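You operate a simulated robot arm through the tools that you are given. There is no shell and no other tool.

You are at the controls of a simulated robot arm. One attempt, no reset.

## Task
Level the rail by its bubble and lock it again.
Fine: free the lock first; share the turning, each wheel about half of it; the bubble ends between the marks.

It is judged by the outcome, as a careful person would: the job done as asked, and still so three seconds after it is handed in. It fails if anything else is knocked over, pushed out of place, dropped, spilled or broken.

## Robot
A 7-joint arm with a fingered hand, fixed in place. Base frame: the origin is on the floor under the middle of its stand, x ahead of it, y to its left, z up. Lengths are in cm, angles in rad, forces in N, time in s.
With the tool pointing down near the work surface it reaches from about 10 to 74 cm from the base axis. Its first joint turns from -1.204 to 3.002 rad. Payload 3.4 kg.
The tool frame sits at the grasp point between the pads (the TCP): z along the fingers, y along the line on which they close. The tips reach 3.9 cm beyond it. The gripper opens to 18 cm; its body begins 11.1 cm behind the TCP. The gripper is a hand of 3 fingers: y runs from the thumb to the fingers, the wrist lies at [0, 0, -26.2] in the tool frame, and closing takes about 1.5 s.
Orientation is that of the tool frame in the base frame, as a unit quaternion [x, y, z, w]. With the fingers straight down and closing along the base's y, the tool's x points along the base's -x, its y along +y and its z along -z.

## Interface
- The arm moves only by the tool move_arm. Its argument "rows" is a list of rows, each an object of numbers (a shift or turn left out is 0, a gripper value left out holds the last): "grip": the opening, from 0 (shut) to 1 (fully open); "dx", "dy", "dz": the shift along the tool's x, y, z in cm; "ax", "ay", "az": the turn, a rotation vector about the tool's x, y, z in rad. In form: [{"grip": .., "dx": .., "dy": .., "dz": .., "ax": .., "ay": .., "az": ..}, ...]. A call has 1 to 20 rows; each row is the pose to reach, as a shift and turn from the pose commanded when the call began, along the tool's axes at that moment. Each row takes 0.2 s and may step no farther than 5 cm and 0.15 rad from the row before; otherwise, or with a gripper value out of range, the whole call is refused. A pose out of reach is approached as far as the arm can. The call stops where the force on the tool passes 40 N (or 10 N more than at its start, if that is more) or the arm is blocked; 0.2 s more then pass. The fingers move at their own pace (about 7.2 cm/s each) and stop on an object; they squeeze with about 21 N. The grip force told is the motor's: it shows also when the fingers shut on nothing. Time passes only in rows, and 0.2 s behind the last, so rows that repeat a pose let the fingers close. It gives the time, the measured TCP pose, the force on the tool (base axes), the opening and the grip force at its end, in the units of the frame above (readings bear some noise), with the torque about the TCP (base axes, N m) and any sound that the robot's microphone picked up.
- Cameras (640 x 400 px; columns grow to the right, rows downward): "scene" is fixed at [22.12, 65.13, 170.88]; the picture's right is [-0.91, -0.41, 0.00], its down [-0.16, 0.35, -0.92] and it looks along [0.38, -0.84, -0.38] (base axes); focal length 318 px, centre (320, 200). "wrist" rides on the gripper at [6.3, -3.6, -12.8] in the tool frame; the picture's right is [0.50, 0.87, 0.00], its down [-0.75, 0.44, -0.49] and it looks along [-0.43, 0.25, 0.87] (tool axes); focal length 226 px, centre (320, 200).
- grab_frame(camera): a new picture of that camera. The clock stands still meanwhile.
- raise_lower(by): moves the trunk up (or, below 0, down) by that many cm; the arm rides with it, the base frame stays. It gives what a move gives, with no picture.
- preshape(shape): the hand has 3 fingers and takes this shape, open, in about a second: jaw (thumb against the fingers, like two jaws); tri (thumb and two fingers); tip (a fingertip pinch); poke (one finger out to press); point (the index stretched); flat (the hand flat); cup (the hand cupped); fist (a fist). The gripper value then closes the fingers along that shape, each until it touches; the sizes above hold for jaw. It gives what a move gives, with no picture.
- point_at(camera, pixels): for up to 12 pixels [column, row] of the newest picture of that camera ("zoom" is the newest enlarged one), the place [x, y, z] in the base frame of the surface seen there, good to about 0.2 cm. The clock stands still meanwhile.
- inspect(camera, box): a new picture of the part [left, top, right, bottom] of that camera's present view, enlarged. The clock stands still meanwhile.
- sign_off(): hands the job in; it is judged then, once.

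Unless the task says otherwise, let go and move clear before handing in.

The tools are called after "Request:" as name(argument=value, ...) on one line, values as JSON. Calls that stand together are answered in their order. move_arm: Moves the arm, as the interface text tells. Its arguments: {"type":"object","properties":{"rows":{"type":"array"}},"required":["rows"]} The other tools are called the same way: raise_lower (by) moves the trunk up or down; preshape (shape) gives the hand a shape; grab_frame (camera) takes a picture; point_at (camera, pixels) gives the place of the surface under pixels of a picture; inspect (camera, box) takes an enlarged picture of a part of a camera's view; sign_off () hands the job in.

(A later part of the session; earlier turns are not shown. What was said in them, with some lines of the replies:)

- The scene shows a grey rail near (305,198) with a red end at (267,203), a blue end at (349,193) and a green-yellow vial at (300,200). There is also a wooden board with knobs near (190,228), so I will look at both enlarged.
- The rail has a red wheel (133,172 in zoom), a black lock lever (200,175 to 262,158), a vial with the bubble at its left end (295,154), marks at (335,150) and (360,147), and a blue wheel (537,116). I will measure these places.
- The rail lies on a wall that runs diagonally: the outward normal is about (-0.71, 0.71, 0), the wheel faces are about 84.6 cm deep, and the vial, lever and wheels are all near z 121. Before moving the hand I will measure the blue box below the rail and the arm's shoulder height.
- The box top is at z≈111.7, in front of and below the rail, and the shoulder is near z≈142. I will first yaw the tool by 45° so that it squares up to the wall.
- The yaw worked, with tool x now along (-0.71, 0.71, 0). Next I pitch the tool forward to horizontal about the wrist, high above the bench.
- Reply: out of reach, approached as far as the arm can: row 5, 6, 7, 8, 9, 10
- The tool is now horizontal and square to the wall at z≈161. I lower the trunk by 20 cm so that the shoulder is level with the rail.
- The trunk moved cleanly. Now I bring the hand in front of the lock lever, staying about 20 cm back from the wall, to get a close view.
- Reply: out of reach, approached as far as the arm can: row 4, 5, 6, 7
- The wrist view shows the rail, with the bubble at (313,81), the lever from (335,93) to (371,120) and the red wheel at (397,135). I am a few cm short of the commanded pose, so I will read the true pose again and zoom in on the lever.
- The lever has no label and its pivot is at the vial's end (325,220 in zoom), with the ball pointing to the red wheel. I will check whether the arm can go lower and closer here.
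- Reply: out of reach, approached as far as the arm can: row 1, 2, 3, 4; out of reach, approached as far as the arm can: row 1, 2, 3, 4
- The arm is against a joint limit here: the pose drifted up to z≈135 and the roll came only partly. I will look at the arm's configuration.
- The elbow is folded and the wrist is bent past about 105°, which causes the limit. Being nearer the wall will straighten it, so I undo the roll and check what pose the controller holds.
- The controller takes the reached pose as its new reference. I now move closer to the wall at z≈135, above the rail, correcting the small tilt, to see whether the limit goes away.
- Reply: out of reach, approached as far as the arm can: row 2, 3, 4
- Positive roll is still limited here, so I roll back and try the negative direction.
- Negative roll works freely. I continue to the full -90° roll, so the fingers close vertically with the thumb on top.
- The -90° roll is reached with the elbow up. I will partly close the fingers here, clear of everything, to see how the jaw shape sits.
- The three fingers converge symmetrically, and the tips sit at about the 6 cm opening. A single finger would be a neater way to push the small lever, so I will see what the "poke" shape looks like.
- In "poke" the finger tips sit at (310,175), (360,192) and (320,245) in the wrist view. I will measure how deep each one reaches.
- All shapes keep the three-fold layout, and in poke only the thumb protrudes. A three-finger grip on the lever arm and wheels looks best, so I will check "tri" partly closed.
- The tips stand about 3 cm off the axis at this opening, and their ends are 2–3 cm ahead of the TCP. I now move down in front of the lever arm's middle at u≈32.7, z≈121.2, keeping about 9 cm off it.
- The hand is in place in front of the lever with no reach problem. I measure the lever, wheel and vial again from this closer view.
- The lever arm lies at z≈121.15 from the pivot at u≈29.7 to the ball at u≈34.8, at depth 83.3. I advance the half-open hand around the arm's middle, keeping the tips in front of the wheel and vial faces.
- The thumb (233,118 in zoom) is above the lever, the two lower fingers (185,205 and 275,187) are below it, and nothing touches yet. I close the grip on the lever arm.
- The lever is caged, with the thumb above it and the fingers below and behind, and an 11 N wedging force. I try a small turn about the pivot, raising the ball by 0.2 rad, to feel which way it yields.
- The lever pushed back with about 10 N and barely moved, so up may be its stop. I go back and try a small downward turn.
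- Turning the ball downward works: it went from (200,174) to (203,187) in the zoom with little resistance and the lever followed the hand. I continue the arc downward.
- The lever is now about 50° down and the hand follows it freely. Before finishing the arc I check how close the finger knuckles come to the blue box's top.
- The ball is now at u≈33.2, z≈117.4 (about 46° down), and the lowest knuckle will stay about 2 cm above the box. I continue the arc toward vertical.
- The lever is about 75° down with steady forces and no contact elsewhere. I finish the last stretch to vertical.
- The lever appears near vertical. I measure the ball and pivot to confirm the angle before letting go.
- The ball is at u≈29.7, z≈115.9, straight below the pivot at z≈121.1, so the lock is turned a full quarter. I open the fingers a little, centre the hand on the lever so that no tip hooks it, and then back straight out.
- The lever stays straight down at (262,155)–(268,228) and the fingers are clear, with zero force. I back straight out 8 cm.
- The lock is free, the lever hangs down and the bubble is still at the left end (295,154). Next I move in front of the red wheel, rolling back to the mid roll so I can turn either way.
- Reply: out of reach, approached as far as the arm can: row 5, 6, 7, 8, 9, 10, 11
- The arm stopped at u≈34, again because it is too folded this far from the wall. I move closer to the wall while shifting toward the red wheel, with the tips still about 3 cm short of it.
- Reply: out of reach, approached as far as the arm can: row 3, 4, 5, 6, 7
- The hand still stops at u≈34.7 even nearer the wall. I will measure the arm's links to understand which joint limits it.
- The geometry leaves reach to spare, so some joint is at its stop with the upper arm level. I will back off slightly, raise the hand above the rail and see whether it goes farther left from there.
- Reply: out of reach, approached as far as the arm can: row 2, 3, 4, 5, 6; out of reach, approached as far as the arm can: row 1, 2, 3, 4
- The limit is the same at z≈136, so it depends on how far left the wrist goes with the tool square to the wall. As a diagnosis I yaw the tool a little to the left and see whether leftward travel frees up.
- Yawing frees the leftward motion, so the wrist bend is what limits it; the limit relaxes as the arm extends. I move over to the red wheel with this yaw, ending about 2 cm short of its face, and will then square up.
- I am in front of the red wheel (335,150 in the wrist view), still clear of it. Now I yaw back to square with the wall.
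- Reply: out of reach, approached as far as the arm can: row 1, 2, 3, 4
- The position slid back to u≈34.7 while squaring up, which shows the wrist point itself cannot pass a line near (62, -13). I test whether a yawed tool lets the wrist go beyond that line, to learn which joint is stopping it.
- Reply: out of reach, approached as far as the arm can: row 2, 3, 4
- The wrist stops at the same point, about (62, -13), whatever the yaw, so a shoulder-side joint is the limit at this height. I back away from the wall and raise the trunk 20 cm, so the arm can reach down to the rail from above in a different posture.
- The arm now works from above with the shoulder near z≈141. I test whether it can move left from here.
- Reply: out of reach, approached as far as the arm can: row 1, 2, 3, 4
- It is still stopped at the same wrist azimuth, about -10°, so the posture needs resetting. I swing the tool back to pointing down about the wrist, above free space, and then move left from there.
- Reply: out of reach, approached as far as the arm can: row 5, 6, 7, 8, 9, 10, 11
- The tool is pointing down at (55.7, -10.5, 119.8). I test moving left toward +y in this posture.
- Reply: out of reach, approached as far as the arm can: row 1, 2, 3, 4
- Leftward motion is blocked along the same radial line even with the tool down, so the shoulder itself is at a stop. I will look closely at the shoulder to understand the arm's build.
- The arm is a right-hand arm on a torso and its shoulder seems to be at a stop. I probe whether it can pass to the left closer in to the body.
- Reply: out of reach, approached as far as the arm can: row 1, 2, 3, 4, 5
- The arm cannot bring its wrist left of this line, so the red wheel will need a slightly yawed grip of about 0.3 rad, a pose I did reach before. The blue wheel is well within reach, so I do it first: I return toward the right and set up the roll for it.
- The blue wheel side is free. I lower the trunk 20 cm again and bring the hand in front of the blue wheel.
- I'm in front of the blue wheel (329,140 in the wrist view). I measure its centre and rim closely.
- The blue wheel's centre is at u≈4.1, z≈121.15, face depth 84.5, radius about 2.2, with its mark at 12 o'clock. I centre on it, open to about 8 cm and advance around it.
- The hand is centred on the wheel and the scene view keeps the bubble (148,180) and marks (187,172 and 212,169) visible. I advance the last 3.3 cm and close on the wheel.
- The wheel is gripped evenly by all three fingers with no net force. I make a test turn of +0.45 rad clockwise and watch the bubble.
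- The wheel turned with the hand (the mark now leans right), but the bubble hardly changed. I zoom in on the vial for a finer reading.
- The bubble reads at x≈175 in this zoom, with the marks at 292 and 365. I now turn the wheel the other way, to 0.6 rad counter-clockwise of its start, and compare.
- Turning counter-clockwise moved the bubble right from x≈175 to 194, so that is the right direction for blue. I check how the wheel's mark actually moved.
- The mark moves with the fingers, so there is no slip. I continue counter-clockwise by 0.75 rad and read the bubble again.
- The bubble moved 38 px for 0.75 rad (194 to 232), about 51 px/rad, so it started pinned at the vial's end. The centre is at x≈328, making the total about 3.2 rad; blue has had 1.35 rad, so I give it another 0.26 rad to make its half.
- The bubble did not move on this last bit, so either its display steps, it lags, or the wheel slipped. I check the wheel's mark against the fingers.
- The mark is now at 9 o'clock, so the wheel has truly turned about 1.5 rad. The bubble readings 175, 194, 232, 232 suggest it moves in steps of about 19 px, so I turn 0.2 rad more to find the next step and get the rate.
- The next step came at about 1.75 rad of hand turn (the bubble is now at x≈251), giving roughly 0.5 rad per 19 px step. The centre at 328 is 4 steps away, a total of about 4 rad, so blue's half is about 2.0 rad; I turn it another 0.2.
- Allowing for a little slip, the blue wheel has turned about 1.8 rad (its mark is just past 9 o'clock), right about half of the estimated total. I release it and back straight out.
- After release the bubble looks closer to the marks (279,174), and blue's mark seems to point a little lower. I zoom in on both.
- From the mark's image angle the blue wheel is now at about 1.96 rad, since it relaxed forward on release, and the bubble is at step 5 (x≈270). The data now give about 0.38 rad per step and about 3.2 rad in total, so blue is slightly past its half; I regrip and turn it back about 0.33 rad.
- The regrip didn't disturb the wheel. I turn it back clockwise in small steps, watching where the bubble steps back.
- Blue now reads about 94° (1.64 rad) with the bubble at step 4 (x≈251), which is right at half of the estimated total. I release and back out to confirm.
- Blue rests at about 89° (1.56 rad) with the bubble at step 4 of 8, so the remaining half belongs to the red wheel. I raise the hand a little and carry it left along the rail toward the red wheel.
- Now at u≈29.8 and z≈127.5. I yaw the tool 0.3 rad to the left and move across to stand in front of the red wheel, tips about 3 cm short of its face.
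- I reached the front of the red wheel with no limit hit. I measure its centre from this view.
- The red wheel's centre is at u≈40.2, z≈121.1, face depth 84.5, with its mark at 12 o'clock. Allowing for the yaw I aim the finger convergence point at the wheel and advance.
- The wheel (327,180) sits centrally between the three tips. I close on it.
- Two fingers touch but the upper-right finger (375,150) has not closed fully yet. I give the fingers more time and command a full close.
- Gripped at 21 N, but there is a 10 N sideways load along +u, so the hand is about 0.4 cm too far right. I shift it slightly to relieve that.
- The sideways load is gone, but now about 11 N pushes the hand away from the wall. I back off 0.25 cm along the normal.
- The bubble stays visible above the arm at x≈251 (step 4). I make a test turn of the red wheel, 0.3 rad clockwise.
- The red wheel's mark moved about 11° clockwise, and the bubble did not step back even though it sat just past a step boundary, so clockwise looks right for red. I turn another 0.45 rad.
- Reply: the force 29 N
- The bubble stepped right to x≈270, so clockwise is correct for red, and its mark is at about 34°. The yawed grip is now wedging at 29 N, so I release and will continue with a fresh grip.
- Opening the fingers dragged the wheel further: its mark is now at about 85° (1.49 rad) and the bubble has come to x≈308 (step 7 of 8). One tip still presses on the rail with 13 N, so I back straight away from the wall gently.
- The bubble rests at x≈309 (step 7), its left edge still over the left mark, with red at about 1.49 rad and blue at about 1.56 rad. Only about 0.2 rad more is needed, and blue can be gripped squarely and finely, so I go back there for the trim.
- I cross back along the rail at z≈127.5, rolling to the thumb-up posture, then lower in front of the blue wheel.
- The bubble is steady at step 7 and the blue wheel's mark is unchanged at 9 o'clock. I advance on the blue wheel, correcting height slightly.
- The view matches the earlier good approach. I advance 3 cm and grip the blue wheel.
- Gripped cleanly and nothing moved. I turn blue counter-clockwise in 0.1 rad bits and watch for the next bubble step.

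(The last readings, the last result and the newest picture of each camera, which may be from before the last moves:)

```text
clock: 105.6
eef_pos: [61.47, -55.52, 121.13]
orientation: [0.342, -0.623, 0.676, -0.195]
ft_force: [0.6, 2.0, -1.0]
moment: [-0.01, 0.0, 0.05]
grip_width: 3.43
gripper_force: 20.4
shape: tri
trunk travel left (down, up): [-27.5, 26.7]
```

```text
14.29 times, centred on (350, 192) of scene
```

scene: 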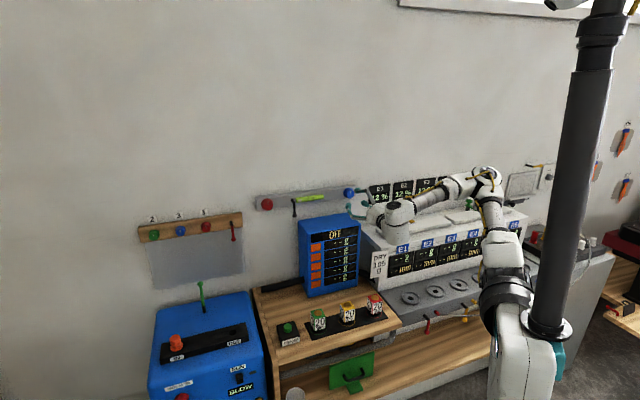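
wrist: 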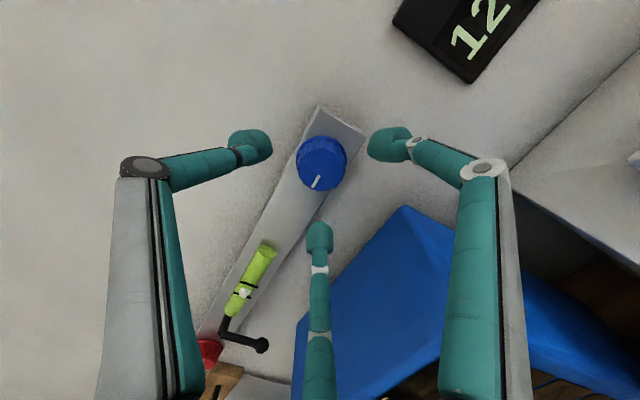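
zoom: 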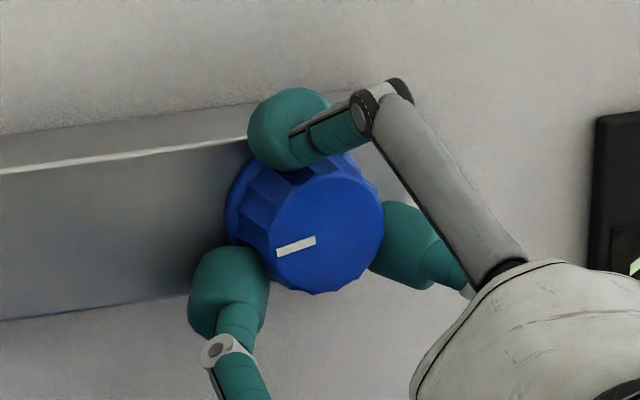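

The bubble now sits exactly between the marks (x≈328, spanning 303–354). I add a hair more (0.06 rad) so it isn't on the step's edge, then release and back out.

Request:
move_arm(rows=[{"az": -0.06}, {"az": -0.06}])

Request:
move_arm(rows=[{"grip": 0.25}, {"grip": 0.4}, {"grip": 0.45}, {"grip": 0.45}])

Request:
move_arm(rows=[{"dz": -1}, {"dz": -2.5}, {"dz": -4.5}, {"dz": -6.5}, {"dz": -8.5}, {"dz": -8.5}])

Request:
inspect(camera="scene", box=[288, 188, 332, 212])

Request:
inspect(camera="scene", box=[328, 178, 372, 206])

Request:
inspect(camera="scene", box=[240, 180, 290, 220])

```text
clock: 106.2
eef_pos: [61.53, -55.38, 121.1]
orientation: [0.361, -0.613, 0.681, -0.175]
ft_force: [-0.4, 2.8, -1.2]
moment: [0.01, 0.02, 0.06]
grip_width: 3.43
gripper_force: 20.4
shape: tri
trunk travel left (down, up): [-27.5, 26.7]
```

```text
clock: 107.2
eef_pos: [61.52, -55.57, 121.11]
orientation: [0.36, -0.613, 0.681, -0.174]
ft_force: [-0.2, -0.4, -0.3]
moment: [0.0, 0.0, 0.0]
grip_width: 8.08
gripper_force: 0.1
shape: tri
trunk travel left (down, up): [-27.5, 26.7]
```

```text
clock: 108.6
eef_pos: [55.66, -49.36, 121.23]
orientation: [0.361, -0.613, 0.681, -0.175]
ft_force: [-0.3, 0.2, -0.5]
moment: [-0.01, 0.0, 0.02]
grip_width: 8.03
gripper_force: 0.2
shape: tri
trunk travel left (down, up): [-27.5, 26.7]
```

```text
14.55 times, centred on (310, 200) of scene
```

zoom: 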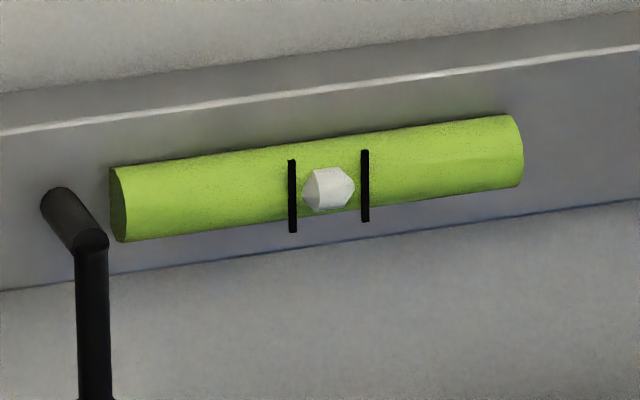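

```text
14.29 times, centred on (350, 192) of scene
```

zoom: 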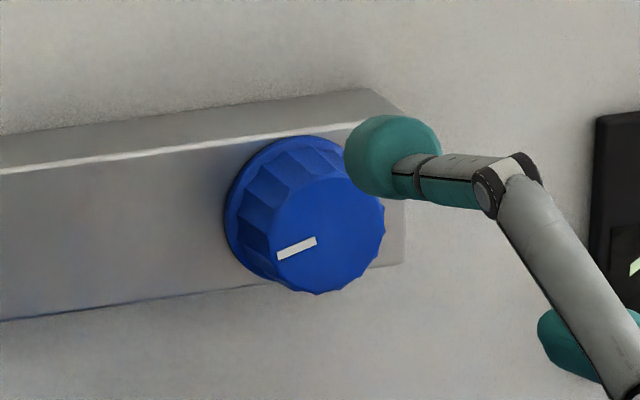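

```text
10.00 times, centred on (265, 200) of scene
```

zoom: 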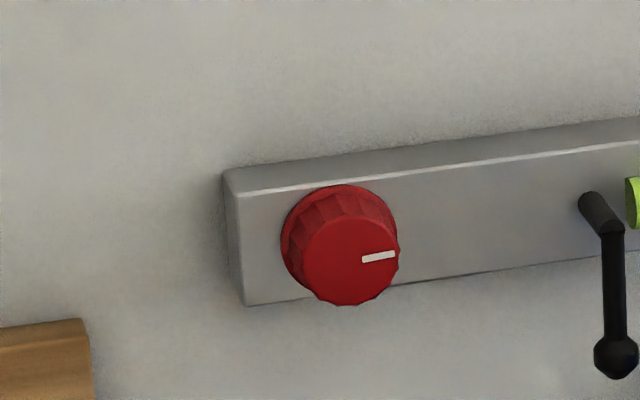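

The bubble stays centred between the marks after release, with blue at about 1.8 rad and red at about 1.45 rad, a fair split. Now I go back to the lever at its down position, with the same roll and opening as when I let it go.

Request:
move_arm(rows=[{"dx": 0.83, "dy": -2.88, "grip": 0.3}, {"dx": -1.23, "dy": -6.6, "az": -0.13, "grip": 0.3}, {"dx": -5.07, "dy": -7.7, "az": -0.27}, {"dx": -8.9, "dy": -8.8, "az": -0.41}, {"dx": -12.76, "dy": -9.9, "az": -0.55}, {"dx": -16.6, "dy": -11.0, "az": -0.69}, {"dx": -20.45, "dy": -12.1, "az": -0.83}, {"dx": -22.2, "dy": -9.5, "dz": -1.2, "az": -0.97}, {"dx": -23.06, "dy": -6.62, "dz": -1.2, "az": -1.09}, {"dx": -23.8, "dy": -4.03, "dz": -1.2, "az": -1.09}, {"dx": -23.8, "dy": -4.03, "dz": -1.2, "az": -1.09}])

Request:
grab_frame(camera="wrist")

Request:
inspect(camera="scene", box=[240, 170, 370, 250])

```text
clock: 111.0
eef_pos: [71.59, -31.73, 118.7]
orientation: [0.626, -0.336, 0.673, 0.204]
ft_force: [0.8, -0.2, -1.2]
moment: [0.04, 0.0, -0.01]
grip_width: 5.45
gripper_force: 0.0
shape: tri
trunk travel left (down, up): [-27.5, 26.7]
```

```text
taken
```

wrist: 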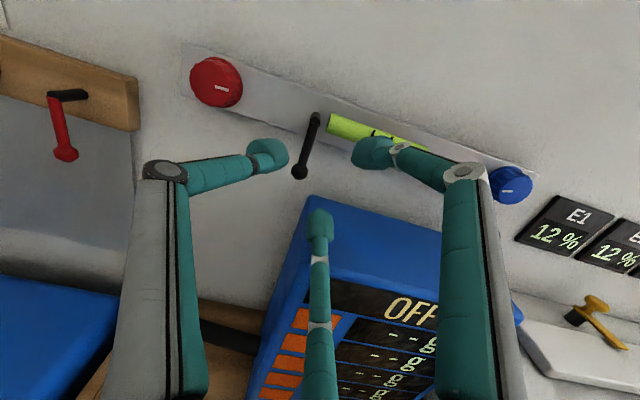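

```text
4.92 times, centred on (305, 210) of scene
```

zoom: 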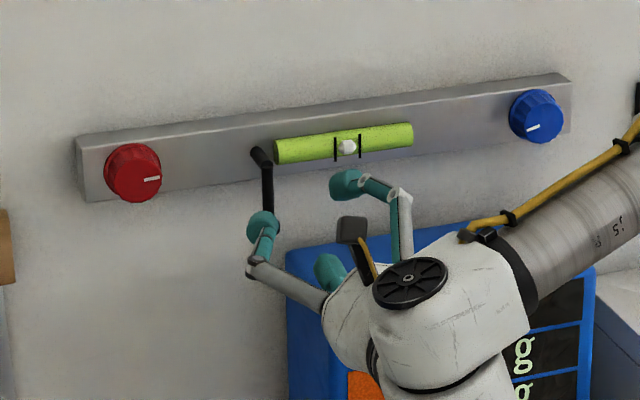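

Everything is unchanged: bubble centred at (348,147) between the marks, lever still down. I finish the roll by -0.39 so that no finger points at the box, matching the release pose.

Request:
move_arm(rows=[{"az": -0.13}, {"az": -0.26}, {"az": -0.39}, {"az": -0.39}])

Request:
grab_frame(camera="wrist")

Request:
point_at(camera="wrist", pixels=[[327, 119], [313, 142], [297, 165], [375, 155], [270, 153], [320, 230]])

```text
clock: 112.0
eef_pos: [71.68, -31.73, 118.63]
orientation: [0.68, -0.208, 0.621, 0.33]
ft_force: [-0.6, -0.1, -0.6]
moment: [0.03, 0.01, -0.03]
grip_width: 5.42
gripper_force: 0.0
shape: tri
trunk travel left (down, up): [-27.5, 26.7]
```

```text
taken
```

wrist: 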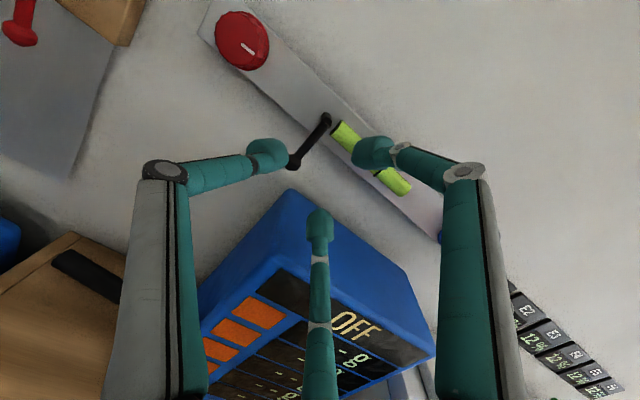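

```text
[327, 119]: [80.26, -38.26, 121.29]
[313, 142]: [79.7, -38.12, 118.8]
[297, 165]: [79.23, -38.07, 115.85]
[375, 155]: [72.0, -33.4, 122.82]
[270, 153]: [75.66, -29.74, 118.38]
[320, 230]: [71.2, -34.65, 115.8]
```

The view matches the earlier retreat view. I advance straight in 8 cm around the hanging lever.

Request:
move_arm(rows=[{"dx": 0.05, "dy": -0.25, "dz": 2}, {"dx": 0.05, "dy": -0.25, "dz": 4}, {"dx": 0.05, "dy": -0.25, "dz": 6}, {"dx": 0.05, "dy": -0.25, "dz": 7.9}, {"dx": 0.05, "dy": -0.25, "dz": 7.9}])

Request:
grab_frame(camera="wrist")

Request:
inspect(camera="scene", box=[240, 170, 370, 250])

```text
clock: 113.2
eef_pos: [77.46, -37.12, 118.43]
orientation: [0.679, -0.21, 0.621, 0.33]
ft_force: [-0.8, 0.1, -0.6]
moment: [0.0, -0.01, 0.03]
grip_width: 5.4
gripper_force: 0.2
shape: tri
trunk travel left (down, up): [-27.5, 26.7]
```

```text
taken
```

wrist: 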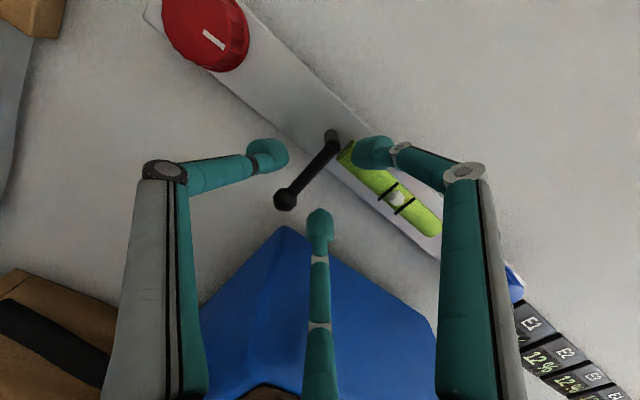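

```text
4.92 times, centred on (305, 210) of scene
```

zoom: 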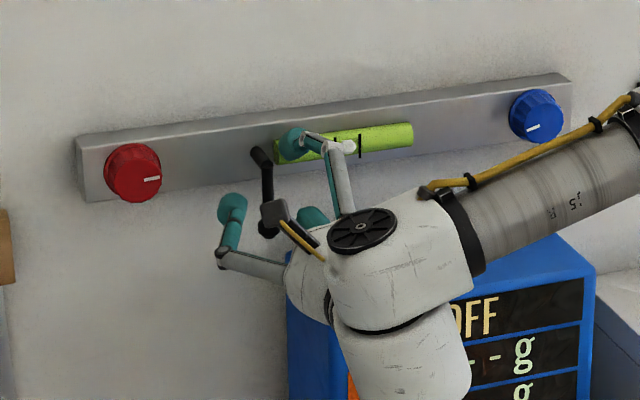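

The pose matches the earlier release pose exactly. I close on the lever while shifting back 0.8 cm to centre on it.

Request:
move_arm(rows=[{"dy": -0.3, "grip": 0.25}, {"dy": -0.6, "grip": 0.18}, {"dy": -0.8, "grip": 0.1}, {"dy": -0.8, "grip": 0.05}, {"dy": -0.8, "grip": 0.0}, {"dy": -0.8, "grip": 0.0}, {"dy": -0.8, "grip": 0.0}])

Request:
grab_frame(camera="wrist")

Request:
inspect(camera="scene", box=[240, 170, 370, 250])

```text
clock: 114.8
eef_pos: [78.09, -36.83, 118.21]
orientation: [0.679, -0.21, 0.621, 0.33]
ft_force: [7.3, -6.8, 1.7]
moment: [-0.01, -0.03, 0.04]
grip_width: 0.4
gripper_force: 20.7
shape: tri
trunk travel left (down, up): [-27.5, 26.7]
```

```text
taken
```

wrist: 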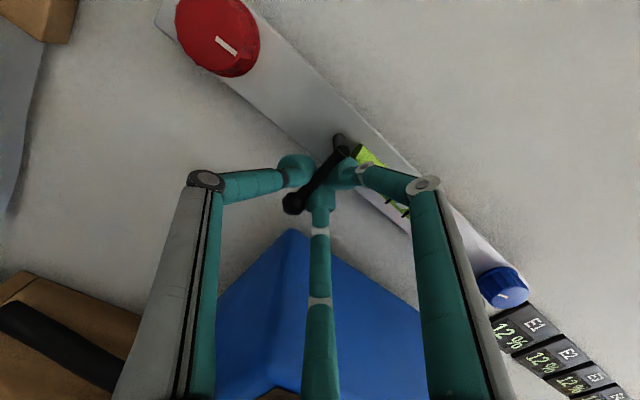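

```text
4.92 times, centred on (305, 210) of scene
```

zoom: 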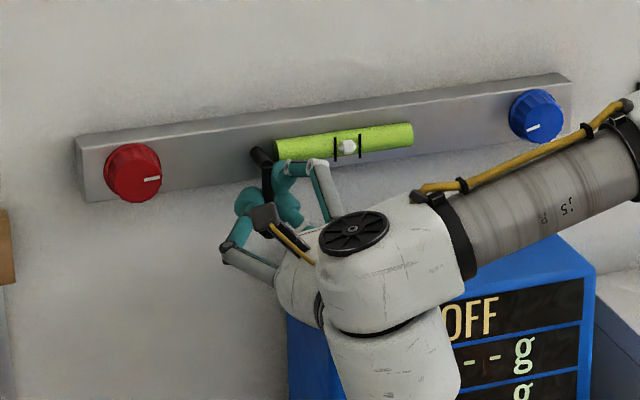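

The lever is held as before with the bubble still centred. I rotate it back clockwise about the pivot, first 0.7 rad.

Request:
move_arm(rows=[{"dx": 0.026, "dy": -0.377, "az": 0.14}, {"dx": 0.105, "dy": -0.746, "az": 0.28}, {"dx": 0.234, "dy": -1.101, "az": 0.42}, {"dx": 0.412, "dy": -1.434, "az": 0.56}, {"dx": 0.635, "dy": -1.739, "az": 0.7}, {"dx": 0.635, "dy": -1.739, "az": 0.7}])

Request:
grab_frame(camera="wrist")

Request:
inspect(camera="scene", box=[240, 170, 370, 250])

```text
clock: 116.2
eef_pos: [79.38, -35.42, 118.42]
orientation: [0.566, -0.43, 0.696, 0.097]
ft_force: [5.7, -12.2, 4.6]
moment: [-0.05, -0.1, -0.13]
grip_width: 0.39
gripper_force: 20.7
shape: tri
trunk travel left (down, up): [-27.5, 26.7]
```

```text
taken
```

wrist: 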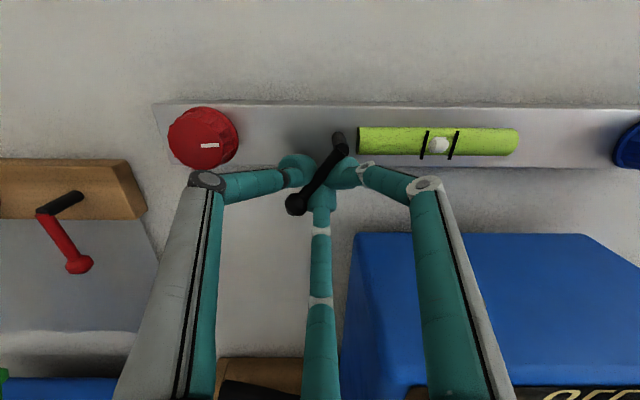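

```text
4.92 times, centred on (305, 210) of scene
```

zoom: 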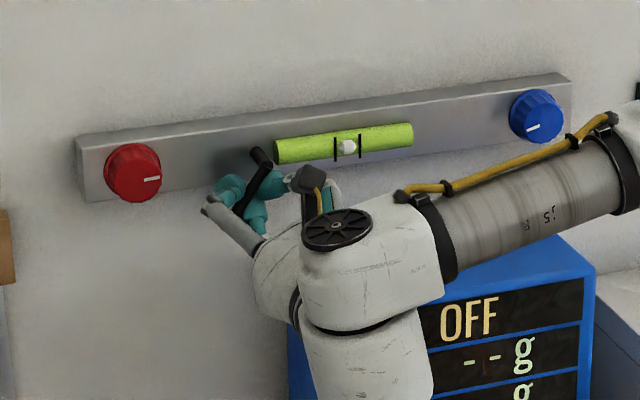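

The lever follows (about 40° from vertical) and forces are modest. I continue another 0.7 rad.

Request:
move_arm(rows=[{"dx": 0.026, "dy": -0.377, "az": 0.14}, {"dx": 0.105, "dy": -0.746, "az": 0.28}, {"dx": 0.234, "dy": -1.101, "az": 0.42}, {"dx": 0.412, "dy": -1.434, "az": 0.56}, {"dx": 0.635, "dy": -1.739, "az": 0.7}, {"dx": 0.635, "dy": -1.739, "az": 0.7}])

Request:
grab_frame(camera="wrist")

Request:
inspect(camera="scene", box=[240, 170, 370, 250])

Request:
point_at(camera="wrist", pixels=[[297, 205], [318, 180], [342, 150]])

```text
clock: 117.6
eef_pos: [80.29, -34.59, 119.99]
orientation: [0.384, -0.598, 0.687, -0.148]
ft_force: [6.7, -11.7, 0.9]
moment: [-0.02, 0.02, -0.13]
grip_width: 0.37
gripper_force: 21.2
shape: tri
trunk travel left (down, up): [-27.5, 26.7]
```

```text
taken
```

wrist: 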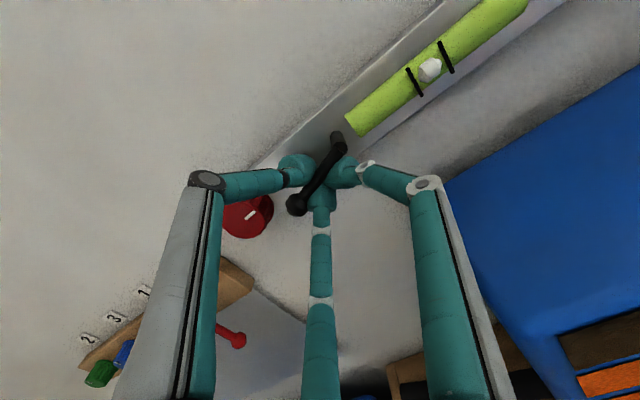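

```text
4.92 times, centred on (305, 210) of scene
```

zoom: 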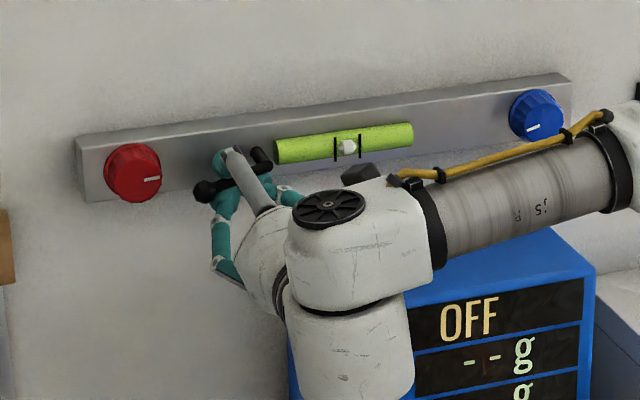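

```text
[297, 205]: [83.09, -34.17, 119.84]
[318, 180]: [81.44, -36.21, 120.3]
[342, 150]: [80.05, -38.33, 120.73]
```

The ball is at z≈119.8, about 15° short of horizontal. I continue to the stop, which I felt at the start as about 10 N of resistance.

Request:
move_arm(rows=[{"dx": 0.013, "dy": -0.27, "az": 0.1}, {"dx": 0.054, "dy": -0.536, "az": 0.2}, {"dx": 0.12, "dy": -0.8, "az": 0.3}, {"dx": 0.12, "dy": -0.8, "az": 0.3}])

Request:
grab_frame(camera="wrist")

Request:
point_at(camera="wrist", pixels=[[297, 205], [318, 180], [342, 150]])

Request:
inspect(camera="scene", box=[240, 170, 370, 250])

```text
clock: 118.6
eef_pos: [80.37, -34.39, 120.57]
orientation: [0.291, -0.649, 0.658, -0.248]
ft_force: [8.0, -9.6, 0.6]
moment: [-0.04, 0.02, -0.04]
grip_width: 0.37
gripper_force: 20.9
shape: tri
trunk travel left (down, up): [-27.5, 26.7]
```

```text
taken
```

wrist: 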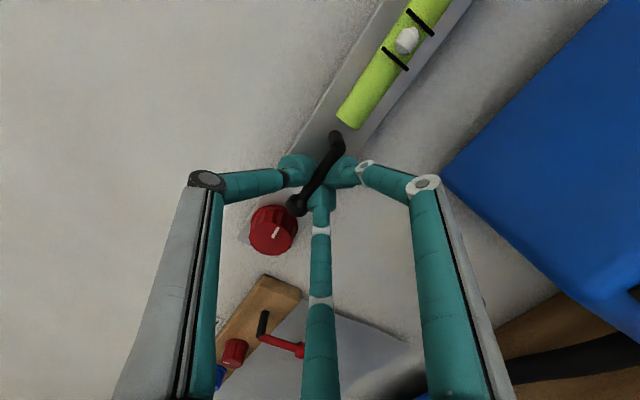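

```text
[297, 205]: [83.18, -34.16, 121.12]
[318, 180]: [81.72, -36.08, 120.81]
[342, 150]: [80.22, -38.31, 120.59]
```

```text
4.92 times, centred on (305, 210) of scene
```

zoom: 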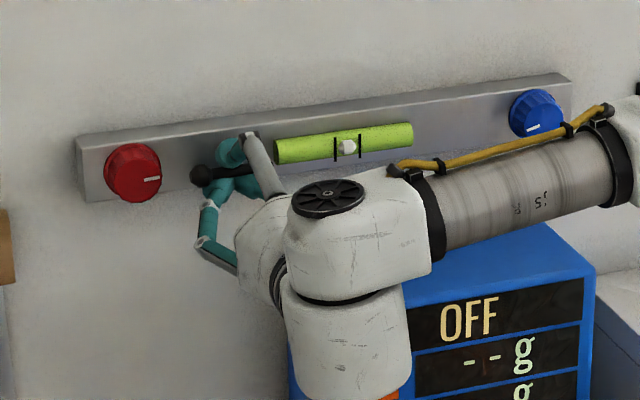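

The ball is back at (203,177), z≈121.1, essentially the original locked place. I push gently a little further to be sure it is seated against its stop.

Request:
move_arm(rows=[{"dx": 0.01, "dy": -0.2, "az": 0.075}, {"dx": 0.03, "dy": -0.4, "az": 0.15}, {"dx": 0.05, "dy": -0.55, "az": 0.2}, {"dx": 0.05, "dy": -0.55, "az": 0.2}])

Request:
inspect(camera="scene", box=[240, 170, 370, 250])

```text
clock: 119.6
eef_pos: [80.4, -34.45, 121.05]
orientation: [-0.226, 0.675, -0.629, 0.312]
ft_force: [8.0, -4.3, -9.6]
moment: [0.12, 0.24, 0.07]
grip_width: 0.26
gripper_force: 20.8
shape: tri
trunk travel left (down, up): [-27.5, 26.7]
```

```text
4.92 times, centred on (305, 210) of scene
```

zoom: 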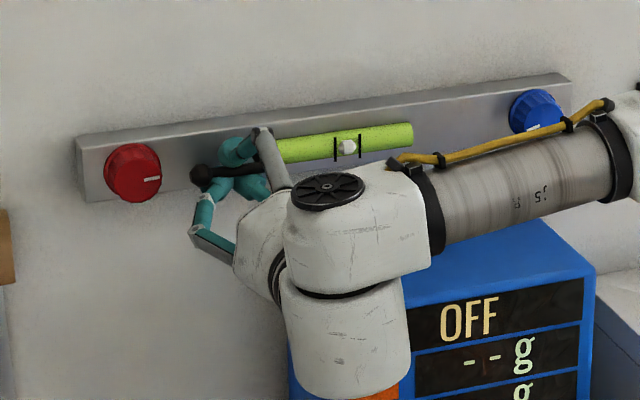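

The lever is seated: the same 10 N push-back as at the very start, with the ball at (201,173) and the bubble still centred at (347,147). I relax the hand's twist, open, centre the opening on the lever and then back out.

Request:
move_arm(rows=[{"dy": 0.2, "az": -0.07}, {"dy": 0.35, "az": -0.13}, {"dy": 0.35, "az": -0.13}])

Request:
move_arm(rows=[{"grip": 0.1}, {"grip": 0.2, "dy": 0.2}, {"grip": 0.3, "dy": 0.5}, {"grip": 0.32, "dy": 0.8}, {"grip": 0.32, "dy": 0.8}])

Request:
grab_frame(camera="wrist")

Request:
inspect(camera="scene", box=[240, 170, 370, 250])

```text
clock: 120.4
eef_pos: [80.47, -34.49, 121.09]
orientation: [-0.268, 0.658, -0.649, 0.271]
ft_force: [6.0, -3.4, -6.3]
moment: [0.13, 0.12, 0.03]
grip_width: 0.25
gripper_force: 21.3
shape: tri
trunk travel left (down, up): [-27.5, 26.7]
```

```text
clock: 121.6
eef_pos: [80.4, -34.4, 120.12]
orientation: [-0.268, 0.658, -0.649, 0.271]
ft_force: [-0.4, 0.2, -0.4]
moment: [-0.01, 0.0, -0.03]
grip_width: 5.71
gripper_force: 0.0
shape: tri
trunk travel left (down, up): [-27.5, 26.7]
```

```text
taken
```

wrist: 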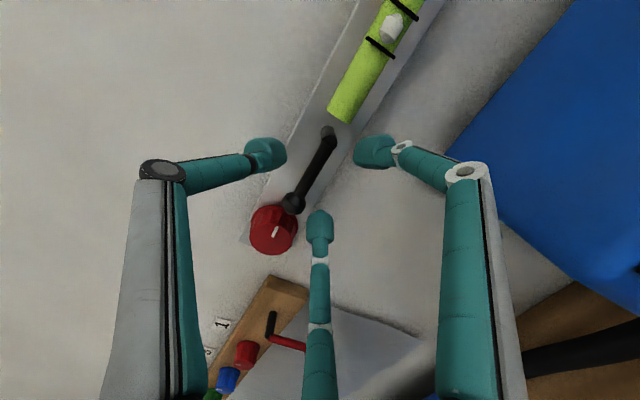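

```text
4.92 times, centred on (305, 210) of scene
```

zoom: 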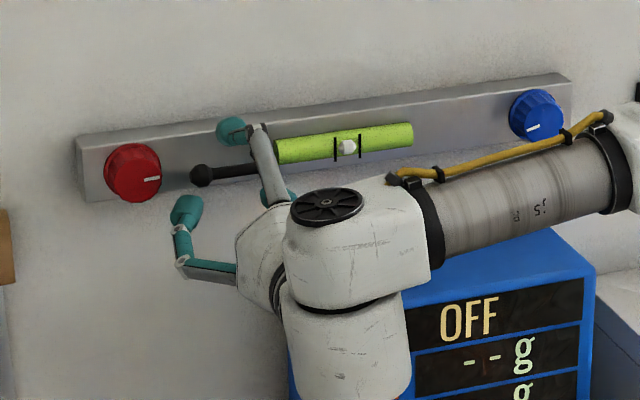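

The lever lies horizontal as at the start (ball at 201,176) and the fingers are clear with zero force. I back straight out.

Request:
move_arm(rows=[{"dz": -1}, {"dz": -2.5}, {"dz": -4.5}, {"dz": -6.5}, {"dz": -8}, {"dz": -8}])

Request:
grab_frame(camera="wrist")

Request:
point_at(camera="wrist", pixels=[[305, 175], [313, 160], [330, 125]])

Request:
inspect(camera="scene", box=[240, 170, 370, 250])

```text
clock: 123.0
eef_pos: [74.49, -28.58, 120.34]
orientation: [-0.269, 0.658, -0.649, 0.271]
ft_force: [0.6, -0.5, 0.0]
moment: [-0.02, -0.03, -0.01]
grip_width: 5.74
gripper_force: 0.1
shape: tri
trunk travel left (down, up): [-27.5, 26.7]
```

```text
taken
```

wrist: 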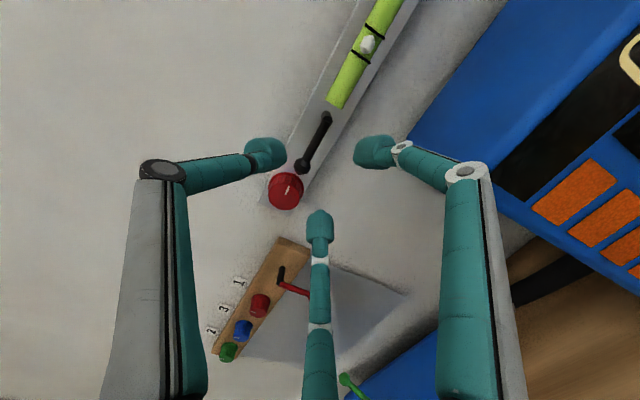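

```text
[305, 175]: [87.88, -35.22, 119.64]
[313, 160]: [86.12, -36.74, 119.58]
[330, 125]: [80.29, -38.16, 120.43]
```

```text
4.92 times, centred on (305, 210) of scene
```

zoom: 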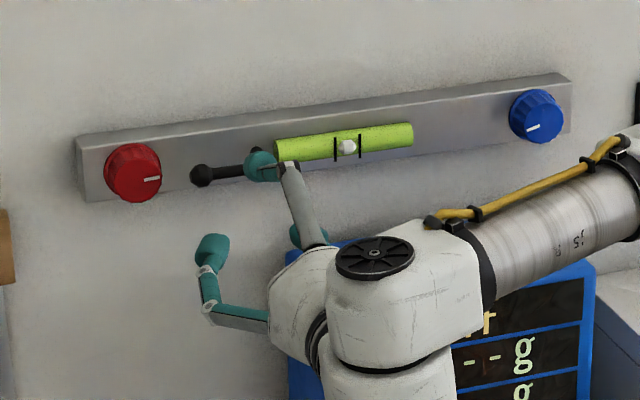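

The lever remains in place after backing out. I measure its ball and pivot once more, then move clear to the right and up.

Request:
point_at(camera="wrist", pixels=[[301, 166], [308, 154], [315, 142], [322, 130], [326, 119]])

Request:
move_arm(rows=[{"dy": -3, "dz": -1}, {"dy": -6, "dz": -2}, {"dx": 3, "dy": -9, "dz": -2}, {"dx": 6.5, "dy": -11, "dz": -2}, {"dx": 10, "dy": -13, "dz": -2}, {"dx": 13.5, "dy": -15, "dz": -2}, {"dx": 17, "dy": -16, "dz": -2}, {"dx": 17, "dy": -16, "dz": -2}])

Request:
grab_frame(camera="scene")

Request:
inspect(camera="scene", box=[240, 170, 370, 250])

Request:
inspect(camera="scene", box=[288, 188, 332, 212])

```text
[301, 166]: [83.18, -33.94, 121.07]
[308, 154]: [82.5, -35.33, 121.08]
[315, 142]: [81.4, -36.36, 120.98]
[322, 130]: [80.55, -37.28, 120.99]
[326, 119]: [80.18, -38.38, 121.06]
```

```text
clock: 124.8
eef_pos: [61.45, -39.47, 135.75]
orientation: [-0.269, 0.659, -0.648, 0.271]
ft_force: [-0.2, -0.1, -1.0]
moment: [-0.01, -0.03, -0.04]
grip_width: 5.72
gripper_force: 0.0
shape: tri
trunk travel left (down, up): [-27.5, 26.7]
```

```text
taken
```

scene: 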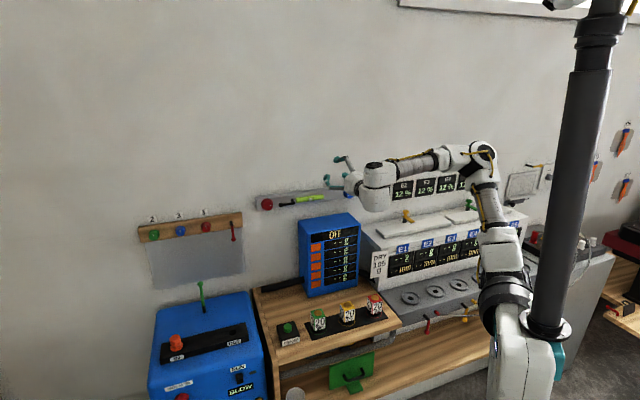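

```text
4.92 times, centred on (305, 210) of scene
```

zoom: 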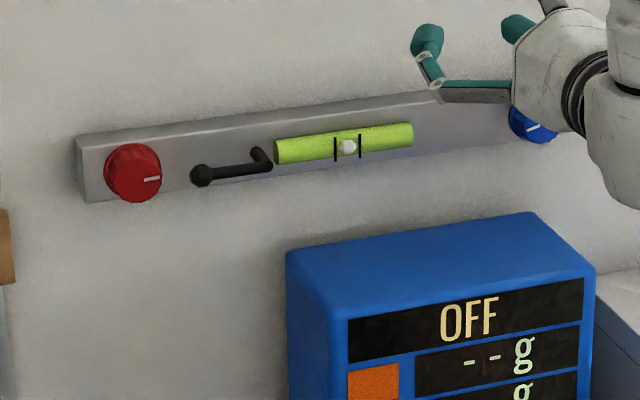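

```text
14.55 times, centred on (310, 200) of scene
```

zoom: 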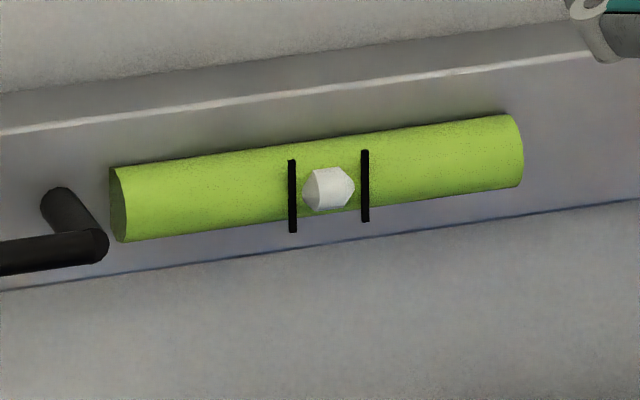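

The lever is horizontal again (ball z≈121.07, pivot z≈121.06), just as at the start. The bubble sits between the marks (303–354, marks at 292 and 365). The hand is clear and nothing else has moved, so I hand the job in.

Request:
sign_off()

```text
The job is handed in.
```

The rail is level and locked again. The bubble sits centred between the two marks, and the lever is back horizontal against its stop.

- **Lock:** I freed the lever first by turning it a quarter turn down, and turned it back up to its stop at the end.
- **Sharing:** The blue wheel turned about 1.8 rad and the red about 1.45 rad, roughly a 55/45 split. These angles are read from the wheel marks in the pictures, so they are good to about 0.1 rad.
- **Red wheel:** The arm could not square up to it, so I gripped it at an angle. Most of its turn (about 0.9 rad) came when the opening fingers dragged it round, not from a controlled turn. I made the last small trim on the blue wheel for that reason.

The hand is open and clear of the rail. The last pictures show nothing else moved or knocked over.
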